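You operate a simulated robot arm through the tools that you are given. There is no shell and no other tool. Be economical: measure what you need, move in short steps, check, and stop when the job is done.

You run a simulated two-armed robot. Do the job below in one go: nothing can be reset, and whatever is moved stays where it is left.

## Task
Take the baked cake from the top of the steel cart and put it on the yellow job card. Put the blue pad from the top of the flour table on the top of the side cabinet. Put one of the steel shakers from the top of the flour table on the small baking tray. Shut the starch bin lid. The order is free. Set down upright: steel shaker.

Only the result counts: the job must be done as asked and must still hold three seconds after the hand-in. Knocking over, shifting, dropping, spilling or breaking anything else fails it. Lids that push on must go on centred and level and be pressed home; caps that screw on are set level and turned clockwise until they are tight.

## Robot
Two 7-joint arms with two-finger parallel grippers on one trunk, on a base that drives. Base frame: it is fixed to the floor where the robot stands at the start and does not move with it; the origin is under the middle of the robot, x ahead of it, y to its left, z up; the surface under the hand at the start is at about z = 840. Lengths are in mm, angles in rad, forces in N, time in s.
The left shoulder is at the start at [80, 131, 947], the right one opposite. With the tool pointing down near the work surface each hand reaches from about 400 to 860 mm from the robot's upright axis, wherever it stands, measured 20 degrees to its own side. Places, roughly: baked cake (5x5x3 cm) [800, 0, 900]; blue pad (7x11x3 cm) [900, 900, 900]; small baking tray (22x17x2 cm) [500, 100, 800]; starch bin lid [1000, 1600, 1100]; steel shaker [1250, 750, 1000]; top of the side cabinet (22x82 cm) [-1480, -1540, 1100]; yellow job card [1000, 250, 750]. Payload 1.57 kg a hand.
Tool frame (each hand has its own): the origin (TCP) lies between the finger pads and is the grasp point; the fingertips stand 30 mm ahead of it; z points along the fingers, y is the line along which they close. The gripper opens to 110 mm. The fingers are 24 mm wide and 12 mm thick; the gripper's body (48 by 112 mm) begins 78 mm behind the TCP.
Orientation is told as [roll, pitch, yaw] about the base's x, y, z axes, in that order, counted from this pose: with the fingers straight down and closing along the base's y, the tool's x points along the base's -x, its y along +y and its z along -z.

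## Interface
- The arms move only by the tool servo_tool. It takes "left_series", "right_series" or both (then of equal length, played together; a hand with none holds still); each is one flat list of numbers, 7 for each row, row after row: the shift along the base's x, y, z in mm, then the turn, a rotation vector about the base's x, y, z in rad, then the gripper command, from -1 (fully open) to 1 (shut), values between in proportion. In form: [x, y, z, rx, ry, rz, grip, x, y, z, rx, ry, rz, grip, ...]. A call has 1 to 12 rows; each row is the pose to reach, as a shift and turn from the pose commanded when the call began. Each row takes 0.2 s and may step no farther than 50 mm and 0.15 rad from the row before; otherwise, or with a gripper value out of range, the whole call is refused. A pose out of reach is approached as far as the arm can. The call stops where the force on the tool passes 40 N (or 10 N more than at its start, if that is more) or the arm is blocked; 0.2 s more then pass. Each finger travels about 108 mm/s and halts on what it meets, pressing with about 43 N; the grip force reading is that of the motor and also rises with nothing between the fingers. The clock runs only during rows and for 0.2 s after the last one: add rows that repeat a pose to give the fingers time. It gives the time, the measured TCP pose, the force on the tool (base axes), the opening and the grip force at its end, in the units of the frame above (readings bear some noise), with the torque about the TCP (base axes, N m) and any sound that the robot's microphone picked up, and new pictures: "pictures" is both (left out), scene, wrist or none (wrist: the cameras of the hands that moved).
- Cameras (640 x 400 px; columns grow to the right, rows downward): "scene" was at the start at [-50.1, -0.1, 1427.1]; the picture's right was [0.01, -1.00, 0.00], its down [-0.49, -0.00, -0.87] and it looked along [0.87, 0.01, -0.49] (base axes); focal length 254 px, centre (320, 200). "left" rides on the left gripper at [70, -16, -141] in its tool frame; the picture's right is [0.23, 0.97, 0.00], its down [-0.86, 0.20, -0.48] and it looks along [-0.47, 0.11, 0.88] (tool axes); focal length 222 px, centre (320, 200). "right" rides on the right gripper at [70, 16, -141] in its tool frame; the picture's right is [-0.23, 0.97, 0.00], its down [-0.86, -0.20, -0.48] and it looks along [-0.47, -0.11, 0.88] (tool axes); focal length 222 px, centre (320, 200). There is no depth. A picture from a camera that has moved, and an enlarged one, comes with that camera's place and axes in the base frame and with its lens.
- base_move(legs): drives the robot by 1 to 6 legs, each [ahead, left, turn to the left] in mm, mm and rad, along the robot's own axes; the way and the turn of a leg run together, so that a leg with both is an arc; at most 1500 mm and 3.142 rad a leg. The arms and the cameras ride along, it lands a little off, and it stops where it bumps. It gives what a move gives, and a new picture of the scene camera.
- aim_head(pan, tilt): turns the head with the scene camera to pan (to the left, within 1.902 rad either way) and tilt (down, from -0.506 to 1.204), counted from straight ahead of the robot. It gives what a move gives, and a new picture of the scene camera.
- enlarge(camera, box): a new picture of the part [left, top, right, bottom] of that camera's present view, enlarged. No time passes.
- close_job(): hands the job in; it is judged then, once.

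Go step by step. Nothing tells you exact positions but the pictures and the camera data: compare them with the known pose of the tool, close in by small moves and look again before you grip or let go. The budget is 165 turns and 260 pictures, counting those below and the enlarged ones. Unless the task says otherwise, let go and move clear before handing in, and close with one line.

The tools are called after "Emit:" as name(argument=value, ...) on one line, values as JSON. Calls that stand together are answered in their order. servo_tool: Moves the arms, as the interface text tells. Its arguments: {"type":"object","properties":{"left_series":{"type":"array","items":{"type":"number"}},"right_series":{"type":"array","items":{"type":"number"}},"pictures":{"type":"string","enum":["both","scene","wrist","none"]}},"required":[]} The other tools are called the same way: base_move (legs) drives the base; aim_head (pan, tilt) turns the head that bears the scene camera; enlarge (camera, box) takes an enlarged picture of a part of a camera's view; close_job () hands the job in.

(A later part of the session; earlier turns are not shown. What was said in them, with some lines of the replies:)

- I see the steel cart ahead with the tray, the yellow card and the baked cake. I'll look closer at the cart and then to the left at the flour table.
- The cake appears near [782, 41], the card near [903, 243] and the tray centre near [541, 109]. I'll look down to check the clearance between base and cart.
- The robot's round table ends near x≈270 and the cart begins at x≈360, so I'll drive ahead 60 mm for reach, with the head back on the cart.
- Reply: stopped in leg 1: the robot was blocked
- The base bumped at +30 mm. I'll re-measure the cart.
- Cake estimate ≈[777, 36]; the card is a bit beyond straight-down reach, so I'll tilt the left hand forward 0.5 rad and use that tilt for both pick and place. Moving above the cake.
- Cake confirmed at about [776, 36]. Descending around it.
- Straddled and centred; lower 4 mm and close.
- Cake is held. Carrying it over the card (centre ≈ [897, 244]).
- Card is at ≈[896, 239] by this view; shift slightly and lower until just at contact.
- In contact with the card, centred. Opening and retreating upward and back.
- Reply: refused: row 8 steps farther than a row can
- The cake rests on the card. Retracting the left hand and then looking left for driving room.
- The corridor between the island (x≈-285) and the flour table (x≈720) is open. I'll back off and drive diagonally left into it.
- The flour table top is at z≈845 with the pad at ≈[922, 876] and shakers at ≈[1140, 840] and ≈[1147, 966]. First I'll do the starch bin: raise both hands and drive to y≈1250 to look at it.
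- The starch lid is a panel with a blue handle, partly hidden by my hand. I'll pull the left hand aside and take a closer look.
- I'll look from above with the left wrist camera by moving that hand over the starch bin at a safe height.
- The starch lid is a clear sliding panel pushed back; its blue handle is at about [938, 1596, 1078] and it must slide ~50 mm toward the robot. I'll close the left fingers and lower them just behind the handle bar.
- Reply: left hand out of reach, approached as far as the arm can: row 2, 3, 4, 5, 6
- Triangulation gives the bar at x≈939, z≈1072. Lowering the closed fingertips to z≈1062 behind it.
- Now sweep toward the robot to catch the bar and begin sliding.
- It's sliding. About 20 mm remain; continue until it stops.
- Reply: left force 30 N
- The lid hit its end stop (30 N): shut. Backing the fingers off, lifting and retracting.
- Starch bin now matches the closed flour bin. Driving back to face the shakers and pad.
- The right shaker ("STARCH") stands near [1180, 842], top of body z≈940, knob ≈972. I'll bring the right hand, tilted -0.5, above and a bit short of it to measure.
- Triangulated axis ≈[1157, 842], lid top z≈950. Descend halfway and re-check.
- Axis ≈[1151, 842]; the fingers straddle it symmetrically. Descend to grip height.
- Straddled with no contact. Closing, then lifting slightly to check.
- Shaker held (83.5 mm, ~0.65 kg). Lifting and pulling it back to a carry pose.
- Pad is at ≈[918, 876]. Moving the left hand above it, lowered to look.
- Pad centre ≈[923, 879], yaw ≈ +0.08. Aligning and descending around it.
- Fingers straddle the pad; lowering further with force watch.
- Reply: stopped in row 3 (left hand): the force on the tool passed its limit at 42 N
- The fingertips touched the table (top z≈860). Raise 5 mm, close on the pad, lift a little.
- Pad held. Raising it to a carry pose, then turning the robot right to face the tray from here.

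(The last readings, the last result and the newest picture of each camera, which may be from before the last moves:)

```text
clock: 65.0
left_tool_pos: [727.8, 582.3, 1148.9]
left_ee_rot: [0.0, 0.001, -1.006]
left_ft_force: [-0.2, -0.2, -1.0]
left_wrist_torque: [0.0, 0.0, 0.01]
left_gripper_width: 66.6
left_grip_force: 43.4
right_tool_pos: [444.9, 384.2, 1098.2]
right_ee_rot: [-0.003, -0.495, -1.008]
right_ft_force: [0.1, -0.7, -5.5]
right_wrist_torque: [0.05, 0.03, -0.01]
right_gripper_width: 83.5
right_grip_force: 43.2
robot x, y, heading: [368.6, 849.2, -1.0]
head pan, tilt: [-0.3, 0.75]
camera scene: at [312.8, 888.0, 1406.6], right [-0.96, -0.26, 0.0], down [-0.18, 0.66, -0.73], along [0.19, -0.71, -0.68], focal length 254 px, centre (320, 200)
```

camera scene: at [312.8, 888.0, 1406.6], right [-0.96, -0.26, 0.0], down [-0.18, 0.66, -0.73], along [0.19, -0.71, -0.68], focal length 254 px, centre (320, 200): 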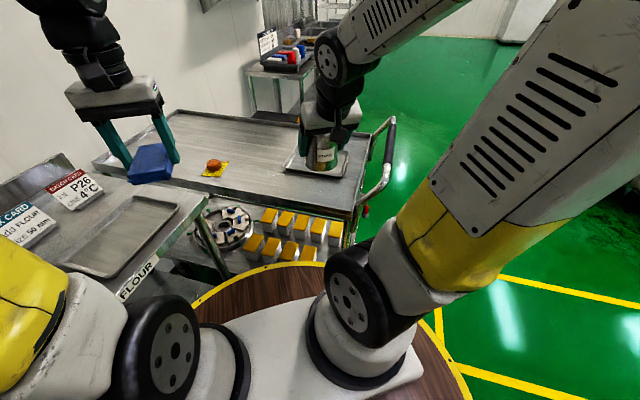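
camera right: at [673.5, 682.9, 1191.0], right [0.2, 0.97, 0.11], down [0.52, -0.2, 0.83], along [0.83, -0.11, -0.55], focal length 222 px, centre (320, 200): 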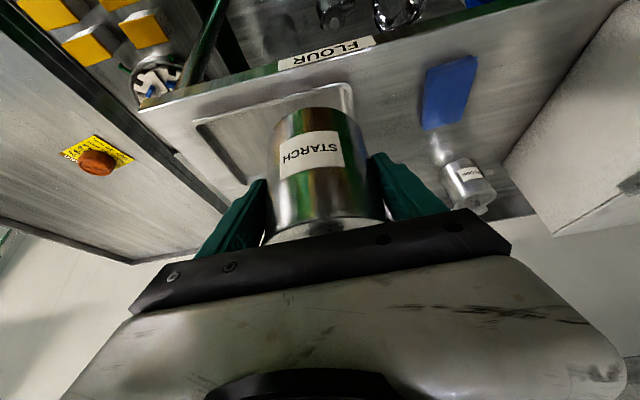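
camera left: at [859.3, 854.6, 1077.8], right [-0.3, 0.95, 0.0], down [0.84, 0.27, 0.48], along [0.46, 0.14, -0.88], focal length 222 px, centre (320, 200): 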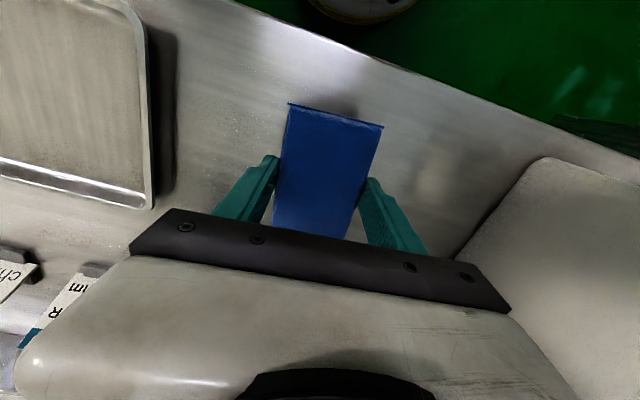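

The tray is within the right hand's reach from here. Moving the shaker over the tray centre, still high.

Emit:
servo_tool(right_series=[13, -38, -5, 0, 0, 0, 1, 26, -77, -15, 0, 0, 0, 1, 39, -116, -30, 0, 0, 0, 1, 52, -154, -50, 0, 0, 0, 1, 65, -193, -70, 0, 0, 0, 1, 79, -232, -95, 0, 0, 0, 1, 93, -270, -120, 0, 0, 0, 1, 93, -270, -120, 0, 0, 0, 1], pictures="both")

Emit:
enlarge(camera="scene", box=[240, 80, 400, 200])

```text
clock: 66.8
left_tool_pos: [728.1, 582.3, 1149.1]
left_ee_rot: [0.0, -0.001, -1.004]
left_ft_force: [0.0, -0.5, -0.5]
left_wrist_torque: [0.0, -0.01, 0.02]
left_gripper_width: 66.6
left_grip_force: 42.7
right_tool_pos: [538.4, 114.5, 978.3]
right_ee_rot: [0.0, -0.496, -1.005]
right_ft_force: [0.3, -0.3, -5.7]
right_wrist_torque: [0.07, 0.03, -0.01]
right_gripper_width: 83.4
right_grip_force: 42.9
robot x, y, heading: [362.3, 849.1, -1.008]
head pan, tilt: [-0.3, 0.75]
camera scene: at [312.8, 887.8, 1406.6], right [-0.96, -0.26, 0.0], down [-0.18, 0.66, -0.73], along [0.19, -0.71, -0.68], focal length 254 px, centre (320, 200)
camera right: at [483.7, 231.2, 1070.4], right [0.93, 0.35, 0.11], down [0.11, -0.55, 0.83], along [0.35, -0.76, -0.55], focal length 222 px, centre (320, 200)
```

scene: 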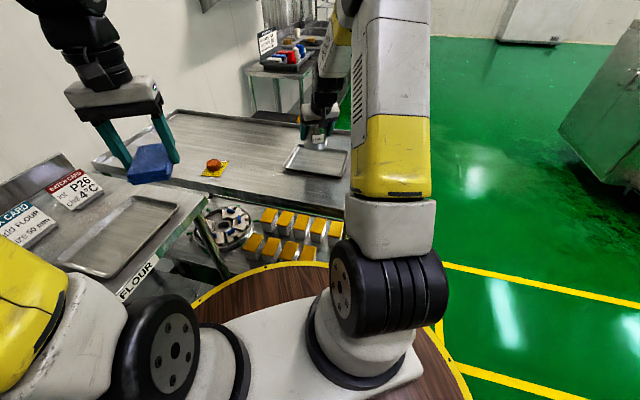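
right: 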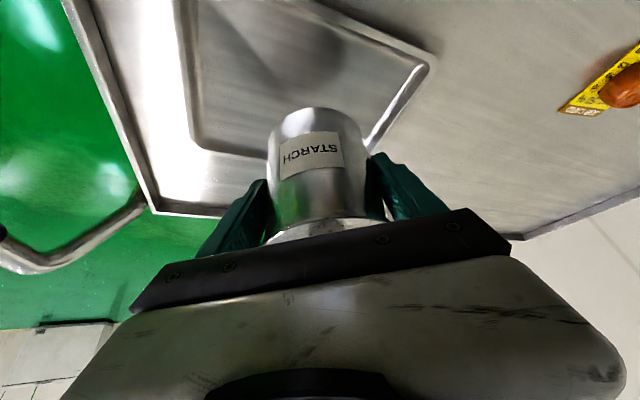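

```text
3.33 times, centred on (320, 140) of scene
camera zoom: at [312.8, 887.8, 1406.6], right [-0.96, -0.26, 0.0], down [-0.18, 0.66, -0.73], along [0.19, -0.71, -0.68], focal length 846 px, centre (320, 400)
```

zoom: 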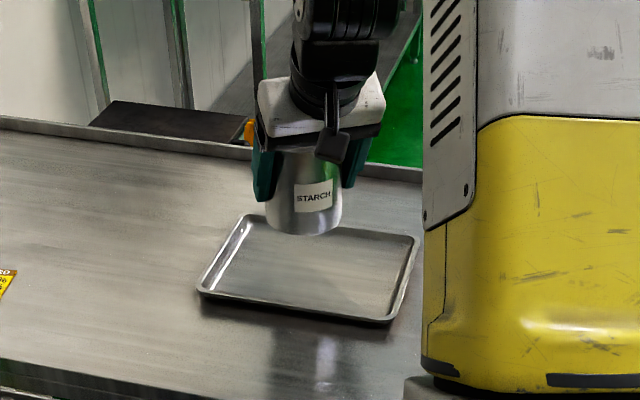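

Wrist view gives the tray spanning x 432–643, y 10–177, centre ≈[538, 94]. Shift and lower toward it.

Emit:
servo_tool(right_series=[-3, -15, -20, 0, 0, 0, 1, -3, -15, -40, 0, 0, 0, 1, -3, -15, -58, 0, 0, 0, 1], pictures="both")

Emit:
enlarge(camera="scene", box=[240, 80, 400, 200])

```text
clock: 67.6
left_tool_pos: [728.9, 582.9, 1149.7]
left_ee_rot: [-0.003, 0.001, -1.004]
left_ft_force: [-0.6, -0.2, -1.2]
left_wrist_torque: [-0.03, -0.01, 0.05]
left_gripper_width: 66.6
left_grip_force: 43.1
right_tool_pos: [535.3, 99.8, 920.4]
right_ee_rot: [-0.003, -0.498, -1.003]
right_ft_force: [-0.6, 0.0, -5.1]
right_wrist_torque: [0.06, 0.05, -0.01]
right_gripper_width: 83.5
right_grip_force: 42.7
robot x, y, heading: [367.6, 852.8, -1.007]
head pan, tilt: [-0.3, 0.75]
camera scene: at [312.7, 888.0, 1406.6], right [-0.96, -0.26, 0.0], down [-0.18, 0.66, -0.73], along [0.19, -0.71, -0.68], focal length 254 px, centre (320, 200)
camera right: at [479.6, 215.8, 1012.1], right [0.93, 0.35, 0.11], down [0.11, -0.55, 0.83], along [0.35, -0.76, -0.55], focal length 222 px, centre (320, 200)
```

scene: 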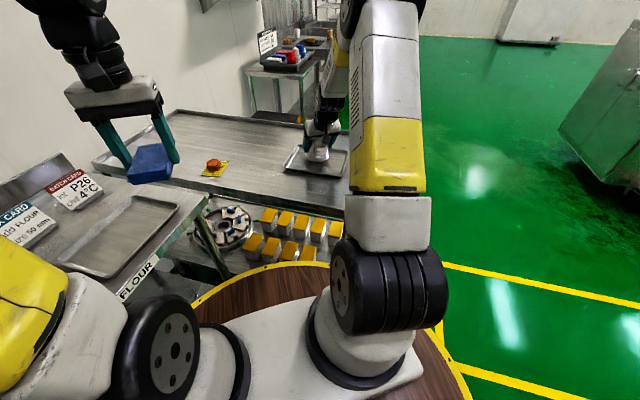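
right: 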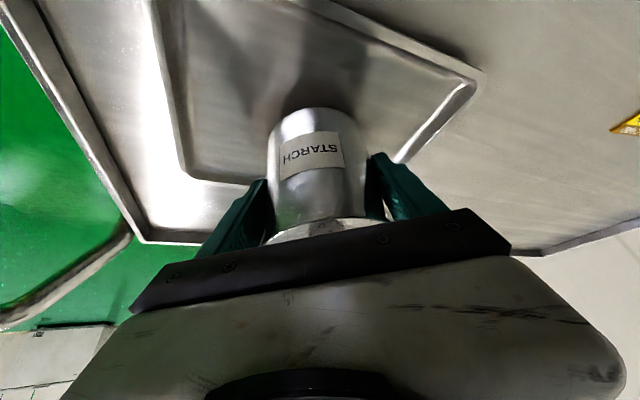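

```text
3.33 times, centred on (320, 140) of scene
camera zoom: at [312.7, 888.0, 1406.6], right [-0.96, -0.26, 0.0], down [-0.18, 0.66, -0.73], along [0.19, -0.71, -0.68], focal length 846 px, centre (320, 400)
```

zoom: 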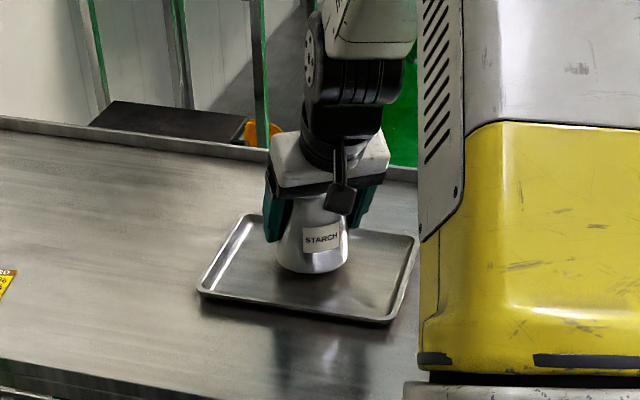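

Emit:
servo_tool(right_series=[0, 0, -8, 0, 0, 0, 1, 0, 0, -12, 0, 0, 0, 1, 0, 0, -15, 0, 0, 0, 1, 0, 0, -17, 0, 0, 0, 1], pictures="wrist")

Emit:
enlarge(camera="scene", box=[260, 100, 370, 190])

```text
clock: 68.6
left_tool_pos: [728.7, 583.1, 1150.3]
left_ee_rot: [-0.002, 0.0, -1.006]
left_ft_force: [-0.9, 0.0, 0.0]
left_wrist_torque: [-0.02, 0.0, -0.01]
left_gripper_width: 66.7
left_grip_force: 42.7
right_tool_pos: [535.4, 100.0, 903.0]
right_ee_rot: [-0.003, -0.495, -1.006]
right_ft_force: [-0.1, -0.1, -5.8]
right_wrist_torque: [0.08, 0.07, 0.02]
right_gripper_width: 83.4
right_grip_force: 42.9
robot x, y, heading: [366.5, 846.9, -0.998]
head pan, tilt: [-0.3, 0.75]
camera right: at [479.7, 216.4, 995.4], right [0.93, 0.35, 0.11], down [0.11, -0.55, 0.83], along [0.35, -0.76, -0.55], focal length 222 px, centre (320, 200)
```

right: 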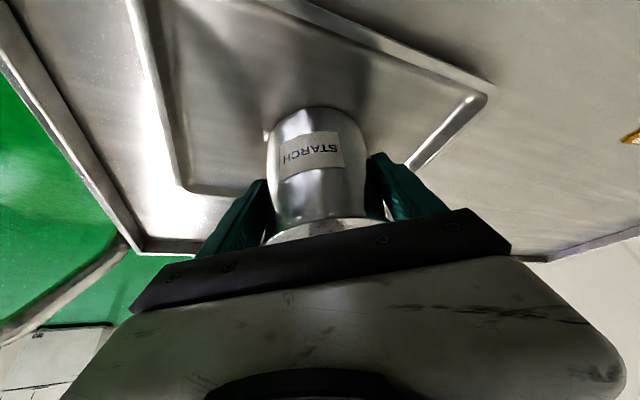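

```text
4.44 times, centred on (315, 145) of scene
camera zoom: at [312.8, 887.8, 1406.6], right [-0.96, -0.26, 0.0], down [-0.18, 0.66, -0.73], along [0.19, -0.71, -0.68], focal length 1128 px, centre (342, 444)
```

zoom: 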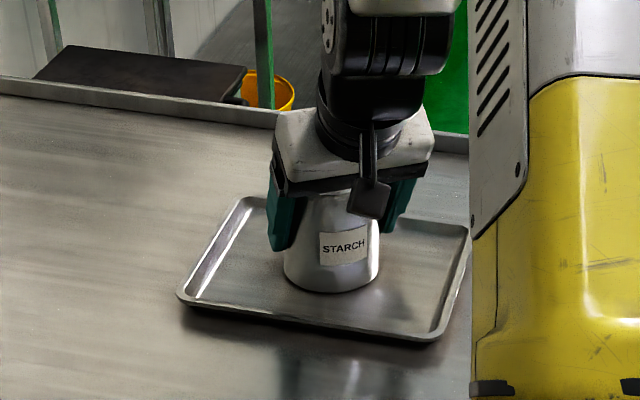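

No contact yet; continue in 2 mm steps.

Emit:
servo_tool(right_series=[0, 0, -2, 0, 0, 0, 1, 0, 0, -3, 0, 0, 0, 1, 0, 0, -4, 0, 0, 0, 1, 0, 0, -4, 0, 0, 0, 1], pictures="none")

```text
clock: 69.6
left_tool_pos: [727.4, 583.6, 1151.1]
left_ee_rot: [-0.001, -0.001, -1.006]
left_ft_force: [-0.7, -0.2, -0.6]
left_wrist_torque: [0.02, -0.01, -0.01]
left_gripper_width: 66.6
left_grip_force: 43.3
right_tool_pos: [535.6, 98.5, 901.3]
right_ee_rot: [-0.002, -0.503, -1.004]
right_ft_force: [-3.1, 6.8, 23.5]
right_wrist_torque: [0.92, -0.32, 0.21]
right_gripper_width: 83.7
right_grip_force: 43.7
robot x, y, heading: [370.3, 854.3, -1.005]
head pan, tilt: [-0.3, 0.75]
```

In contact. Relax ~2 mm, open, then withdraw upward.

Emit:
servo_tool(right_series=[0, 0, 2, 0, 0, 0, 1, 0, 0, 2, 0, 0, 0, -0.6, 0, 0, 2, 0, 0, 0, -1, 0, 0, 2, 0, 0, 0, -1, 0, 0, 2, 0, 0, 0, -1, 0, 0, 30, 0, 0, 0, -1, 0, 0, 65, 0, 0, 0, -1, -6, 10, 110, 0, 0, 0, -1, -15, 24, 155, 0, 0, 0, -1, -28, 45, 195, 0, 0, 0, -1], pictures="both")

Emit:
enlarge(camera="scene", box=[190, 90, 370, 200])

```text
clock: 71.8
left_tool_pos: [728.8, 582.0, 1149.4]
left_ee_rot: [-0.002, 0.0, -1.006]
left_ft_force: [0.1, -0.1, -1.1]
left_wrist_torque: [0.04, 0.03, 0.02]
left_gripper_width: 66.7
left_grip_force: 42.5
right_tool_pos: [507.9, 145.3, 1095.8]
right_ee_rot: [-0.001, -0.495, -1.005]
right_ft_force: [-0.8, -0.3, -0.8]
right_wrist_torque: [0.03, 0.04, -0.03]
right_gripper_width: 110.1
right_grip_force: 0.1
robot x, y, heading: [366.1, 853.6, -1.002]
head pan, tilt: [-0.3, 0.75]
camera scene: at [312.9, 887.6, 1406.6], right [-0.96, -0.26, 0.0], down [-0.18, 0.66, -0.73], along [0.19, -0.71, -0.68], focal length 254 px, centre (320, 200)
camera right: at [452.0, 261.9, 1187.5], right [0.93, 0.35, 0.11], down [0.11, -0.55, 0.83], along [0.35, -0.76, -0.55], focal length 222 px, centre (320, 200)
```

scene: 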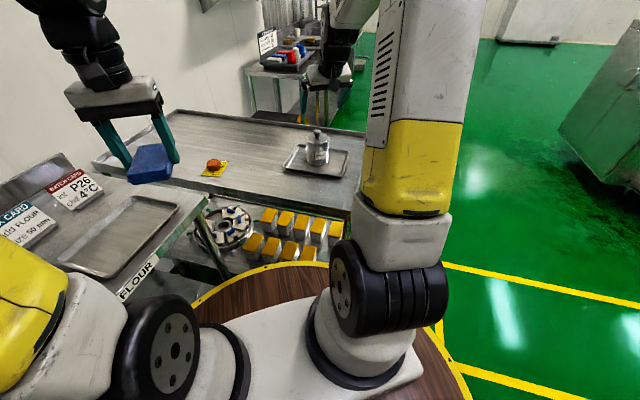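
right: 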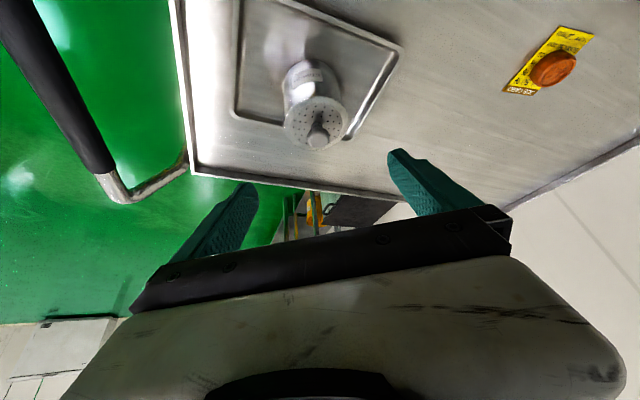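

```text
3.56 times, centred on (280, 145) of scene
camera zoom: at [312.9, 887.6, 1406.6], right [-0.96, -0.26, 0.0], down [-0.18, 0.66, -0.73], along [0.19, -0.71, -0.68], focal length 902 px, centre (462, 396)
```

zoom: 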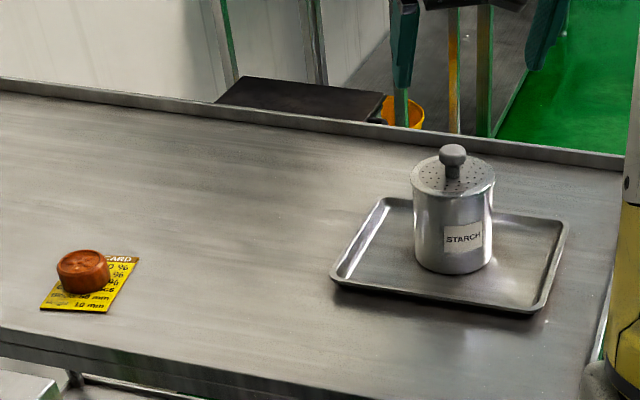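

Shaker stands on the tray, cake on the card. Retract the right hand, then drive back through the corridor toward the open floor.

Emit:
servo_tool(right_series=[-14, 40, 15, 0, 0, 0, -1, -28, 80, 30, 0, 0, 0, -1, -42, 120, 45, 0, 0, 0, -1, -56, 160, 60, 0, 0, 0, -1, -70, 200, 70, 0, 0, 0, -1, -80, 240, 75, 0, 0, 0, -1], pictures="none")

Emit:
base_move(legs=[[-22, -196, 0], [386, -628, 0]])

```text
clock: 73.2
left_tool_pos: [728.0, 582.6, 1148.4]
left_ee_rot: [-0.002, 0.0, -1.006]
left_ft_force: [0.0, -0.5, -0.4]
left_wrist_torque: [0.0, -0.02, -0.01]
left_gripper_width: 66.4
left_grip_force: 43.1
right_tool_pos: [428.9, 384.7, 1170.5]
right_ee_rot: [-0.002, -0.497, -1.006]
right_ft_force: [-0.5, 0.6, 0.3]
right_wrist_torque: [0.06, -0.02, -0.03]
right_gripper_width: 109.9
right_grip_force: 0.0
robot x, y, heading: [369.1, 849.0, -1.007]
head pan, tilt: [-0.3, 0.75]
```

```text
clock: 78.4
left_tool_pos: [223.4, -170.3, 1149.6]
left_ee_rot: [-0.003, -0.001, -1.008]
left_ft_force: [-0.6, 1.1, 0.1]
left_wrist_torque: [-0.01, 0.01, -0.03]
left_gripper_width: 66.6
left_grip_force: 42.8
right_tool_pos: [-76.6, -368.0, 1170.4]
right_ee_rot: [-0.003, -0.498, -1.009]
right_ft_force: [-0.8, 0.2, -0.1]
right_wrist_torque: [0.02, 0.01, -0.01]
right_gripper_width: 109.7
right_grip_force: 0.1
robot x, y, heading: [-141.2, 95.1, -1.01]
head pan, tilt: [-0.3, 0.75]
camera scene: at [-189.7, 136.3, 1406.6], right [-0.97, -0.26, 0.0], down [-0.18, 0.66, -0.73], along [0.19, -0.71, -0.68], focal length 254 px, centre (320, 200)
```

scene: 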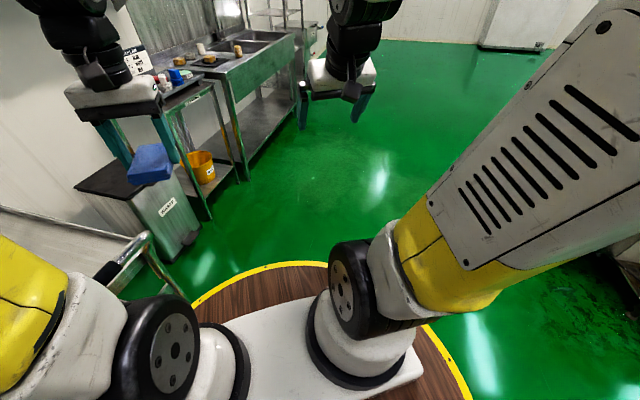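

Out of the corridor with everything held. Looking toward the side cabinet now.

Emit:
aim_head(pan=-1.3, tilt=0.35)

```text
clock: 79.7
left_tool_pos: [224.1, -171.9, 1149.7]
left_ee_rot: [0.0, -0.002, -1.012]
left_ft_force: [-0.8, -0.1, -1.2]
left_wrist_torque: [0.04, 0.0, -0.01]
left_gripper_width: 66.4
left_grip_force: 43.3
right_tool_pos: [-75.9, -367.9, 1171.8]
right_ee_rot: [-0.002, -0.497, -1.008]
right_ft_force: [1.0, -0.2, -0.6]
right_wrist_torque: [0.0, 0.0, -0.02]
right_gripper_width: 110.1
right_grip_force: 0.0
robot x, y, heading: [-136.6, 98.7, -1.011]
head pan, tilt: [-1.3, 0.351]
camera scene: at [-273.8, 147.5, 1442.2], right [-0.74, 0.67, 0.0], down [0.23, 0.25, -0.94], along [-0.63, -0.69, -0.34], focal length 254 px, centre (320, 200)
```

scene: 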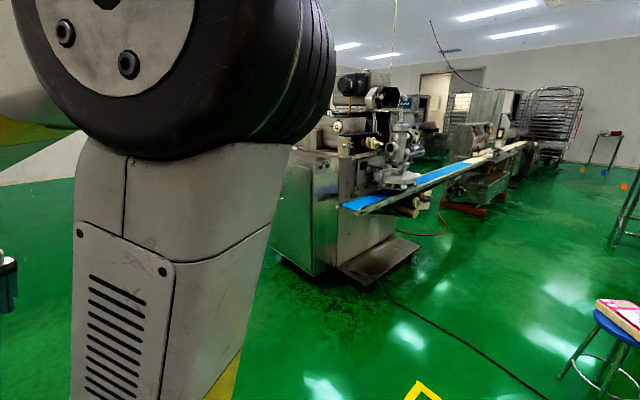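

The steel machine with the side cabinet is ahead-left of this view. I'll drive out and turn to face it.

Emit:
base_move(legs=[[270, -600, 0], [0, 0, -1.2]])

Emit:
aim_head(pan=-0.1, tilt=0.35)

```text
clock: 86.3
left_tool_pos: [-624.1, -883.9, 1148.6]
left_ee_rot: [-0.002, -0.001, -2.208]
left_ft_force: [-0.5, 0.7, -0.1]
left_wrist_torque: [0.04, 0.01, 0.02]
left_gripper_width: 66.8
left_grip_force: 42.6
right_tool_pos: [-915.3, -677.1, 1171.4]
right_ee_rot: [-0.003, -0.498, -2.205]
right_ft_force: [-0.3, 0.3, 0.9]
right_wrist_torque: [0.01, 0.0, 0.03]
right_gripper_width: 110.1
right_grip_force: 0.0
robot x, y, heading: [-505.3, -447.7, -2.207]
head pan, tilt: [-1.3, 0.351]
camera scene: at [-508.2, -305.8, 1442.2], right [0.36, 0.93, 0.0], down [0.32, -0.12, -0.94], along [-0.88, 0.34, -0.34], focal length 254 px, centre (320, 200)
```

scene: 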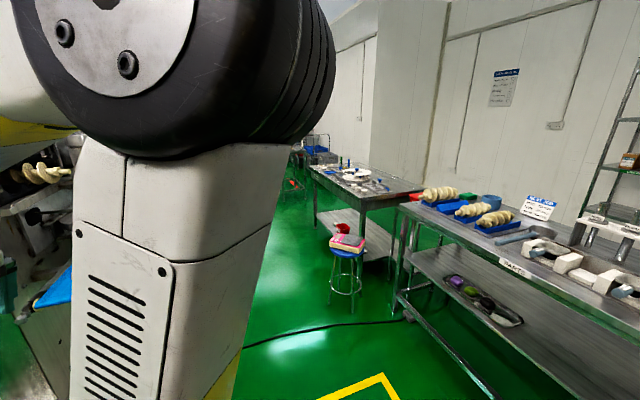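

```text
clock: 87.8
left_tool_pos: [-622.9, -884.0, 1150.0]
left_ee_rot: [-0.002, -0.002, -2.207]
left_ft_force: [0.5, -0.1, -0.4]
left_wrist_torque: [0.02, 0.03, -0.02]
left_gripper_width: 66.6
left_grip_force: 42.8
right_tool_pos: [-916.5, -677.1, 1169.5]
right_ee_rot: [-0.002, -0.497, -2.208]
right_ft_force: [-0.2, 0.5, 0.0]
right_wrist_torque: [-0.02, 0.01, 0.02]
right_gripper_width: 109.9
right_grip_force: 0.1
robot x, y, heading: [-502.0, -451.0, -2.205]
head pan, tilt: [-0.099, 0.351]
camera scene: at [-483.7, -408.0, 1442.2], right [-0.74, 0.67, 0.0], down [0.23, 0.25, -0.94], along [-0.63, -0.7, -0.34], focal length 254 px, centre (320, 200)
```

scene: 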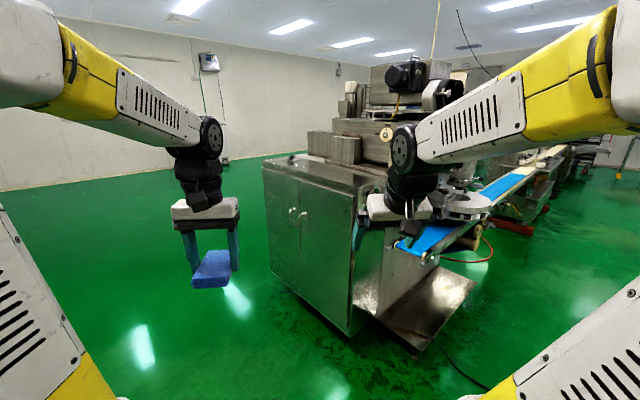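

I see the cabinet and its top ledge. Enlarging.

Emit:
enlarge(camera="scene", box=[240, 120, 400, 220])

```text
4.00 times, centred on (320, 170) of scene
camera zoom: at [-483.7, -408.0, 1442.2], right [-0.74, 0.67, 0.0], down [0.23, 0.25, -0.94], along [-0.63, -0.7, -0.34], focal length 1015 px, centre (320, 320)
```

zoom: 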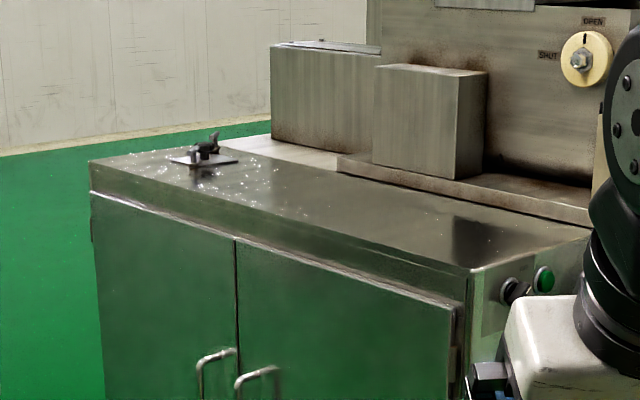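

Cabinet front edge runs along y at x≈-1330 (y from ≈-1100 to -1920, top z≈1110, 220 deep). Turn to face -x and drive in front of it.

Emit:
base_move(legs=[[0, 0, -0.935], [200, 849, 0]])

Emit:
aim_head(pan=0.0, tilt=0.45)

Emit:
enlarge(camera="left", box=[0, 0, 640, 400])

```text
clock: 94.8
left_tool_pos: [-1133.5, -1454.9, 1149.6]
left_ee_rot: [-0.001, -0.003, 3.128]
left_ft_force: [0.6, -0.8, -1.2]
left_wrist_torque: [0.0, -0.01, 0.0]
left_gripper_width: 66.6
left_grip_force: 42.7
right_tool_pos: [-1135.5, -1096.1, 1171.7]
right_ee_rot: [-0.003, -0.498, 3.13]
right_ft_force: [0.1, -0.2, -0.2]
right_wrist_torque: [-0.01, -0.01, -0.01]
right_gripper_width: 110.0
right_grip_force: 0.0
robot x, y, heading: [-709.8, -1297.7, 3.132]
head pan, tilt: [-0.099, 0.351]
camera scene: at [-665.3, -1290.4, 1442.2], right [0.11, 0.99, 0.0], down [0.34, -0.04, -0.94], along [-0.93, 0.1, -0.34], focal length 254 px, centre (320, 200)
```

scene: 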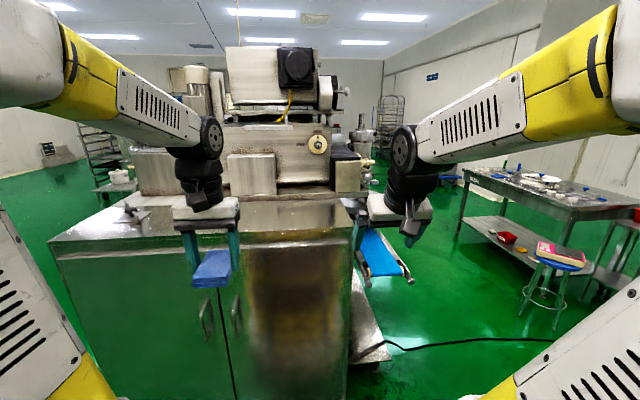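

```text
clock: 95.5
left_tool_pos: [-1133.7, -1454.6, 1149.2]
left_ee_rot: [-0.001, -0.002, 3.129]
left_ft_force: [0.6, -0.1, -1.4]
left_wrist_torque: [-0.02, -0.01, 0.03]
left_gripper_width: 66.6
left_grip_force: 42.8
right_tool_pos: [-1135.4, -1095.9, 1170.4]
right_ee_rot: [-0.002, -0.498, 3.131]
right_ft_force: [1.0, -0.3, 0.2]
right_wrist_torque: [-0.05, 0.01, -0.01]
right_gripper_width: 109.7
right_grip_force: 0.1
robot x, y, heading: [-708.9, -1299.1, 3.128]
head pan, tilt: [0.0, 0.45]
camera scene: at [-664.6, -1299.6, 1433.0], right [0.01, 1.0, 0.0], down [0.43, 0.0, -0.9], along [-0.9, 0.01, -0.43], focal length 254 px, centre (320, 200)
```

scene: 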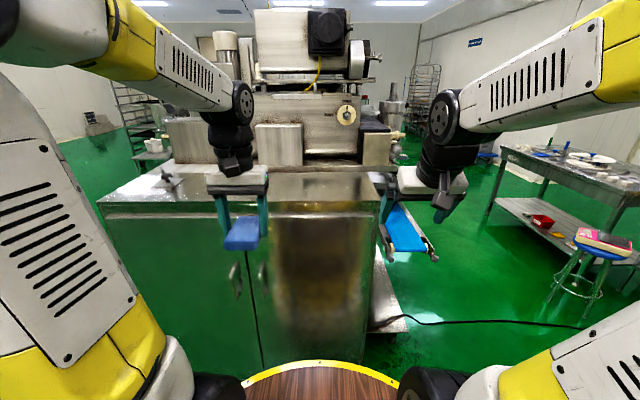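

```text
1.00 times, centred on (320, 200) of left (not enlarged: the box is as wide or as high as the picture)
camera zoom: at [-1062.3, -1439.3, 1292.2], right [0.22, -0.98, 0.0], down [-0.86, -0.19, 0.48], along [-0.47, -0.1, -0.88], focal length 222 px, centre (320, 200)
```

zoom: 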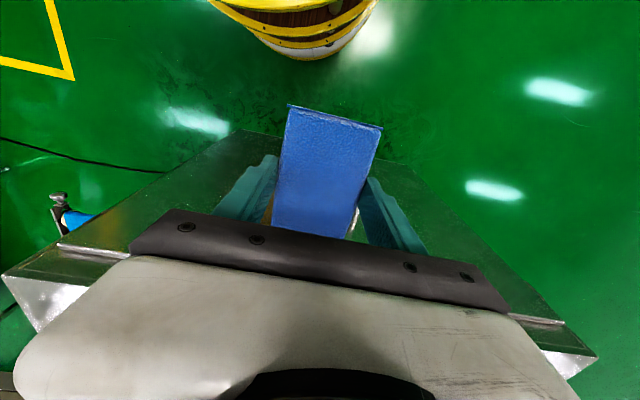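

Emit:
enlarge(camera="scene", box=[90, 120, 400, 260])

```text
2.06 times, centred on (245, 190) of scene
camera zoom: at [-664.6, -1299.6, 1433.0], right [0.01, 1.0, 0.0], down [0.43, 0.0, -0.9], along [-0.9, 0.01, -0.43], focal length 524 px, centre (475, 221)
```

zoom: 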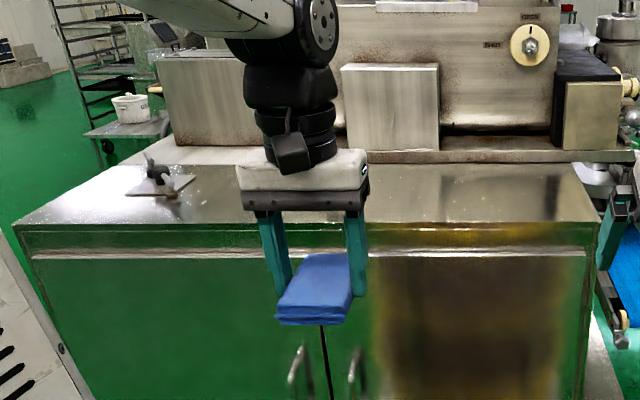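

Top surface z≈1111, front edge x≈-1329, back step ≈-1580. Raise the pad and move it over the ledge at x≈-1440, y≈-1455.

Emit:
servo_tool(left_series=[0, 0, 30, 0, 0, 0, 1, 0, 0, 60, 0, 0, 0, 1, -40, 0, 65, 0, 0, 0, 1, -80, 0, 65, 0, 0, 0, 1, -120, 0, 65, 0, 0, 0, 1, -160, 0, 65, 0, 0, 0, 1, -200, 0, 65, 0, 0, 0, 1, -240, 0, 65, 0, 0, 0, 1, -280, 0, 65, 0, 0, 0, 1, -306, 0, 65, 0, 0, 0, 1], pictures="both")

Emit:
enlarge(camera="scene", box=[90, 120, 400, 260])

```text
clock: 97.7
left_tool_pos: [-1438.9, -1455.8, 1214.4]
left_ee_rot: [-0.002, 0.002, 3.129]
left_ft_force: [-0.2, -0.7, 0.0]
left_wrist_torque: [0.01, 0.03, 0.02]
left_gripper_width: 66.8
left_grip_force: 42.5
right_tool_pos: [-1136.4, -1095.4, 1170.2]
right_ee_rot: [0.0, -0.496, 3.132]
right_ft_force: [1.1, -0.3, 0.5]
right_wrist_torque: [-0.03, 0.04, -0.02]
right_gripper_width: 110.1
right_grip_force: 0.1
robot x, y, heading: [-713.9, -1299.3, 3.131]
head pan, tilt: [0.0, 0.45]
camera scene: at [-664.3, -1299.7, 1433.0], right [0.01, 1.0, 0.0], down [0.44, 0.0, -0.9], along [-0.9, 0.01, -0.44], focal length 254 px, centre (320, 200)
camera left: at [-1367.7, -1439.9, 1356.7], right [0.22, -0.98, 0.0], down [-0.86, -0.19, 0.48], along [-0.47, -0.1, -0.88], focal length 222 px, centre (320, 200)
```

scene: 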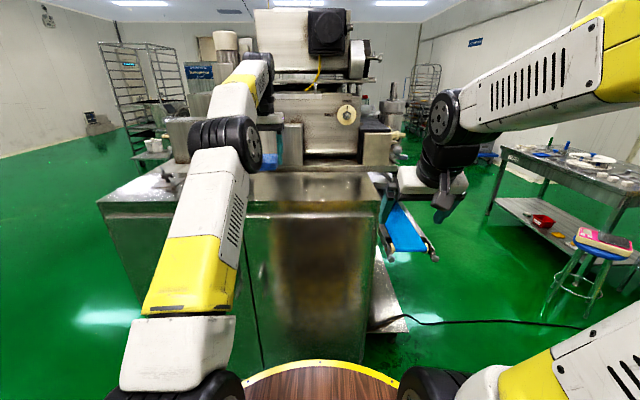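
left: 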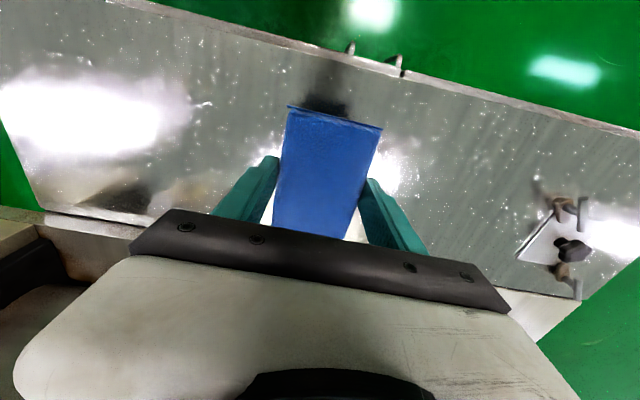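

```text
2.06 times, centred on (245, 190) of scene
camera zoom: at [-664.3, -1299.7, 1433.0], right [0.01, 1.0, 0.0], down [0.44, 0.0, -0.9], along [-0.9, 0.01, -0.44], focal length 524 px, centre (475, 221)
```

zoom: 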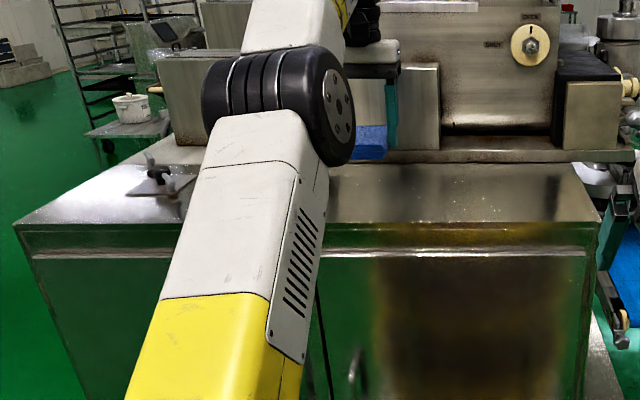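

Good position. Lowering to just above the surface, then gently to contact.

Emit:
servo_tool(left_series=[-8, 0, -20, 0, 0, 0, 1, -15, 0, -40, 0, 0, 0, 1, -15, 0, -56, 0, 0, 0, 1, -15, 0, -60, 0, 0, 0, 1], pictures="wrist")

```text
clock: 98.7
left_tool_pos: [-1454.6, -1455.2, 1154.8]
left_ee_rot: [-0.002, -0.001, 3.13]
left_ft_force: [-0.7, 1.3, -0.7]
left_wrist_torque: [-0.01, -0.01, -0.01]
left_gripper_width: 66.5
left_grip_force: 42.9
right_tool_pos: [-1136.4, -1096.2, 1169.8]
right_ee_rot: [0.0, -0.497, 3.131]
right_ft_force: [0.6, 0.8, 0.5]
right_wrist_torque: [-0.01, -0.03, -0.01]
right_gripper_width: 110.2
right_grip_force: 0.1
robot x, y, heading: [-713.9, -1298.3, 3.127]
head pan, tilt: [0.0, 0.45]
camera left: at [-1383.7, -1439.7, 1296.5], right [0.22, -0.98, 0.0], down [-0.86, -0.19, 0.48], along [-0.47, -0.1, -0.88], focal length 222 px, centre (320, 200)
```

left: 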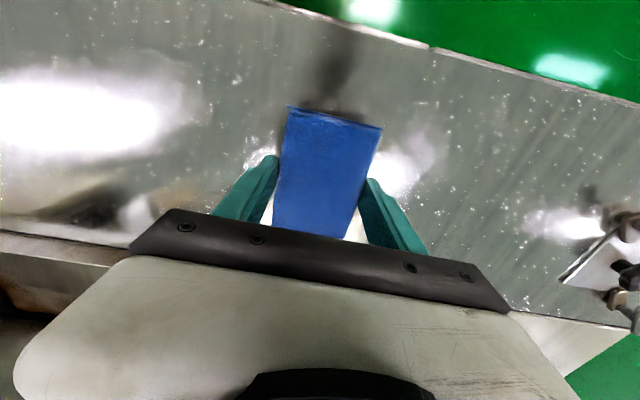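

Emit:
servo_tool(left_series=[0, 0, -4, 0, 0, 0, 1, 0, 0, -7, 0, 0, 0, 1, 0, 0, -10, 0, 0, 0, 1, 0, 0, -12, 0, 0, 0, 1], pictures="wrist")

```text
clock: 99.7
left_tool_pos: [-1454.4, -1454.9, 1142.3]
left_ee_rot: [-0.001, -0.001, 3.132]
left_ft_force: [-0.6, -0.5, -0.8]
left_wrist_torque: [0.01, -0.03, 0.03]
left_gripper_width: 66.4
left_grip_force: 43.1
right_tool_pos: [-1136.0, -1096.7, 1171.4]
right_ee_rot: [-0.001, -0.498, 3.132]
right_ft_force: [0.4, 0.1, -0.5]
right_wrist_torque: [0.0, 0.01, 0.03]
right_gripper_width: 109.8
right_grip_force: 0.0
robot x, y, heading: [-713.8, -1298.6, 3.136]
head pan, tilt: [0.0, 0.45]
camera left: at [-1383.2, -1439.2, 1284.8], right [0.22, -0.98, 0.0], down [-0.86, -0.19, 0.48], along [-0.47, -0.1, -0.88], focal length 222 px, centre (320, 200)
```

left: 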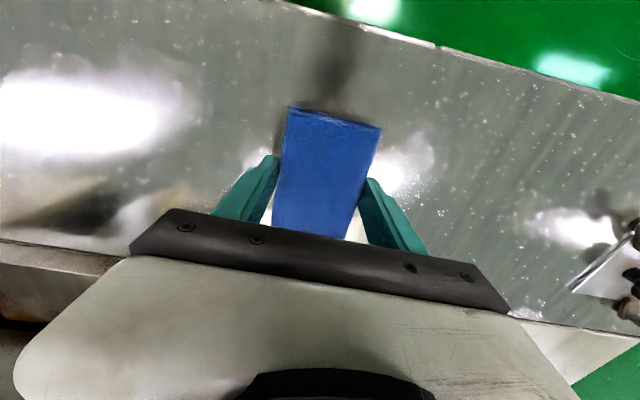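

Still no contact; continuing down in small steps.

Emit:
servo_tool(left_series=[0, 0, -3, 0, 0, 0, 1, 0, 0, -6, 0, 0, 0, 1, 0, 0, -9, 0, 0, 0, 1, 0, 0, -12, 0, 0, 0, 1], pictures="wrist")

```text
clock: 100.7
left_tool_pos: [-1455.2, -1455.3, 1133.3]
left_ee_rot: [-0.002, -0.006, 3.132]
left_ft_force: [-3.2, -2.2, 23.6]
left_wrist_torque: [-0.19, -1.03, -0.05]
left_gripper_width: 66.7
left_grip_force: 42.6
right_tool_pos: [-1135.2, -1095.8, 1172.0]
right_ee_rot: [-0.003, -0.498, 3.132]
right_ft_force: [-1.0, -0.1, -0.8]
right_wrist_torque: [-0.02, 0.0, 0.0]
right_gripper_width: 110.2
right_grip_force: 0.1
robot x, y, heading: [-710.6, -1298.7, 3.131]
head pan, tilt: [0.0, 0.45]
camera left: at [-1382.1, -1439.3, 1275.7], right [0.22, -0.98, 0.0], down [-0.85, -0.19, 0.48], along [-0.47, -0.1, -0.88], focal length 222 px, centre (320, 200)
```

left: 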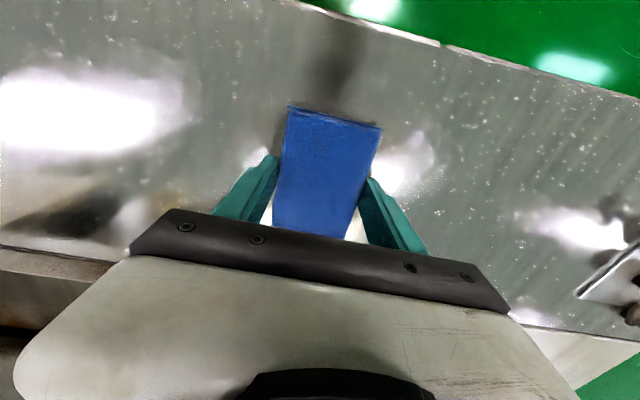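

Contact. Relax, open, and rise clear.

Emit:
servo_tool(left_series=[0, 0, 2, 0, 0, 0, 1, 0, 0, 2, 0, 0, 0, 0, 0, 0, 3, 0, 0, 0, -0.8, 0, 0, 3, 0, 0, 0, -0.8, 0, 0, 3, 0, 0, 0, -0.8, 0, 0, 35, 0, 0, 0, -0.8, 0, 0, 75, 0, 0, 0, -0.8, 20, 0, 110, 0, 0, 0, -0.8, 65, 0, 120, 0, 0, 0, -0.8, 110, 0, 125, 0, 0, 0, -0.8, 155, 0, 125, 0, 0, 0, -0.8, 200, 0, 125, 0, 0, 0, -0.8], pictures="both")

Emit:
servo_tool(left_series=[45, 0, 0, 0, 0, 0, -0.8, 90, 0, 0, 0, 0, 0, -0.8, 120, 0, 0, 0, 0, 0, -0.8], pictures="scene")

Emit:
enlarge(camera="scene", box=[90, 120, 400, 260])

```text
clock: 103.2
left_tool_pos: [-1254.3, -1454.5, 1255.4]
left_ee_rot: [-0.002, -0.002, 3.129]
left_ft_force: [-0.3, 0.3, -0.6]
left_wrist_torque: [0.02, -0.03, -0.02]
left_gripper_width: 99.0
left_grip_force: 0.1
left hand out of reach, approached as far as the arm can: row 7, 8
right_tool_pos: [-1137.0, -1095.5, 1170.9]
right_ee_rot: [-0.002, -0.496, 3.13]
right_ft_force: [0.3, -0.2, 0.0]
right_wrist_torque: [0.0, -0.01, 0.04]
right_gripper_width: 109.8
right_grip_force: 0.1
robot x, y, heading: [-712.3, -1300.7, 3.13]
head pan, tilt: [0.0, 0.45]
camera scene: at [-665.2, -1299.6, 1433.0], right [0.01, 1.0, 0.0], down [0.44, 0.0, -0.9], along [-0.9, 0.01, -0.44], focal length 254 px, centre (320, 200)
camera left: at [-1183.8, -1438.6, 1397.5], right [0.22, -0.98, 0.0], down [-0.86, -0.19, 0.48], along [-0.47, -0.1, -0.88], focal length 222 px, centre (320, 200)
```

scene: 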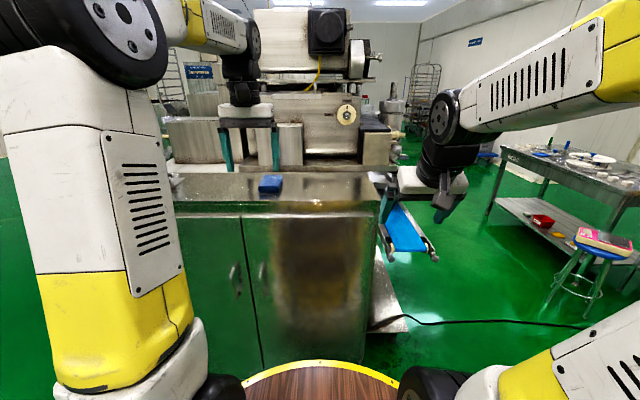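
left: 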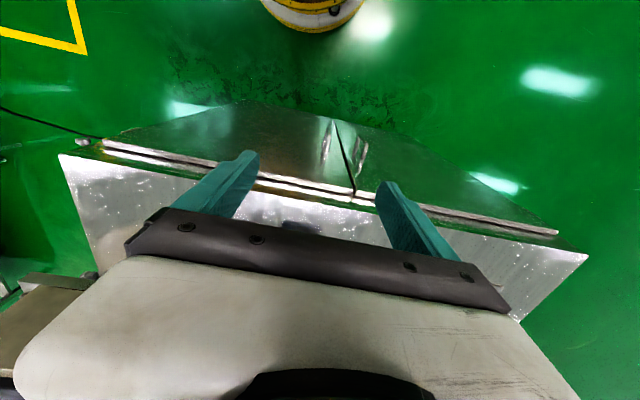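

```text
clock: 104.0
left_tool_pos: [-1134.3, -1454.5, 1255.7]
left_ee_rot: [-0.001, -0.001, 3.129]
left_ft_force: [-0.6, -0.6, -0.3]
left_wrist_torque: [0.01, -0.04, -0.02]
left_gripper_width: 98.7
left_grip_force: 0.0
right_tool_pos: [-1136.0, -1096.8, 1170.8]
right_ee_rot: [-0.001, -0.497, 3.13]
right_ft_force: [-0.5, 0.2, 0.3]
right_wrist_torque: [0.0, -0.02, -0.02]
right_gripper_width: 109.9
right_grip_force: 0.2
robot x, y, heading: [-710.2, -1297.8, 3.13]
head pan, tilt: [0.0, 0.45]
camera scene: at [-665.0, -1299.6, 1433.0], right [0.01, 1.0, 0.0], down [0.44, 0.0, -0.9], along [-0.9, 0.01, -0.44], focal length 254 px, centre (320, 200)
```

scene: 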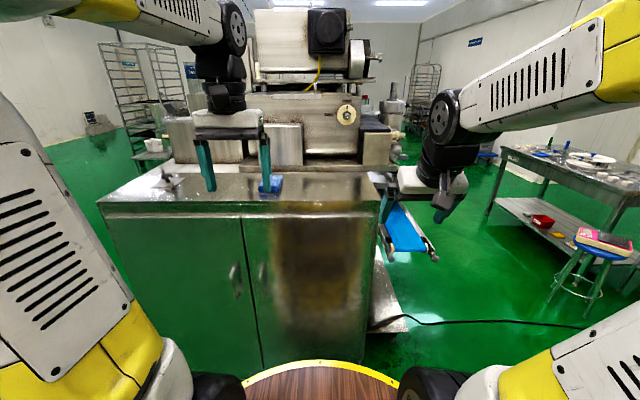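

```text
2.06 times, centred on (245, 190) of scene
camera zoom: at [-665.0, -1299.6, 1433.0], right [0.01, 1.0, 0.0], down [0.44, 0.0, -0.9], along [-0.9, 0.01, -0.44], focal length 524 px, centre (475, 221)
```

zoom: 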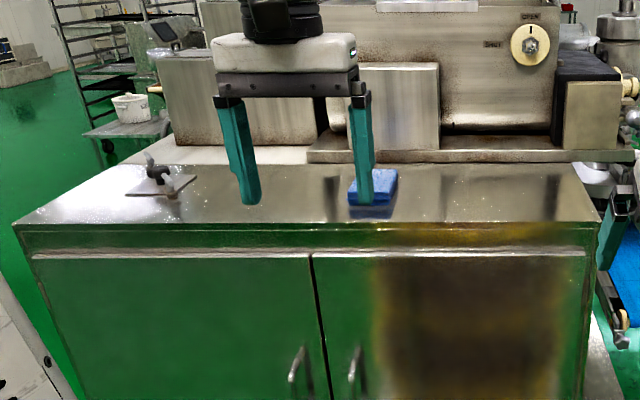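

The pad lies flat on the side cabinet, the hands are empty and clear, and the cake, shaker and lid were each seen in place after their moves. Handing in.

Emit:
close_job()

```text
The job is handed in.
```

The job is handed in: the cake is on the yellow card, the blue pad is on the side cabinet, a steel shaker stands upright on the baking tray, and the starch bin lid is shut. Early on the base bumped the cart once while edging forward; nothing on the cart visibly moved or fell.
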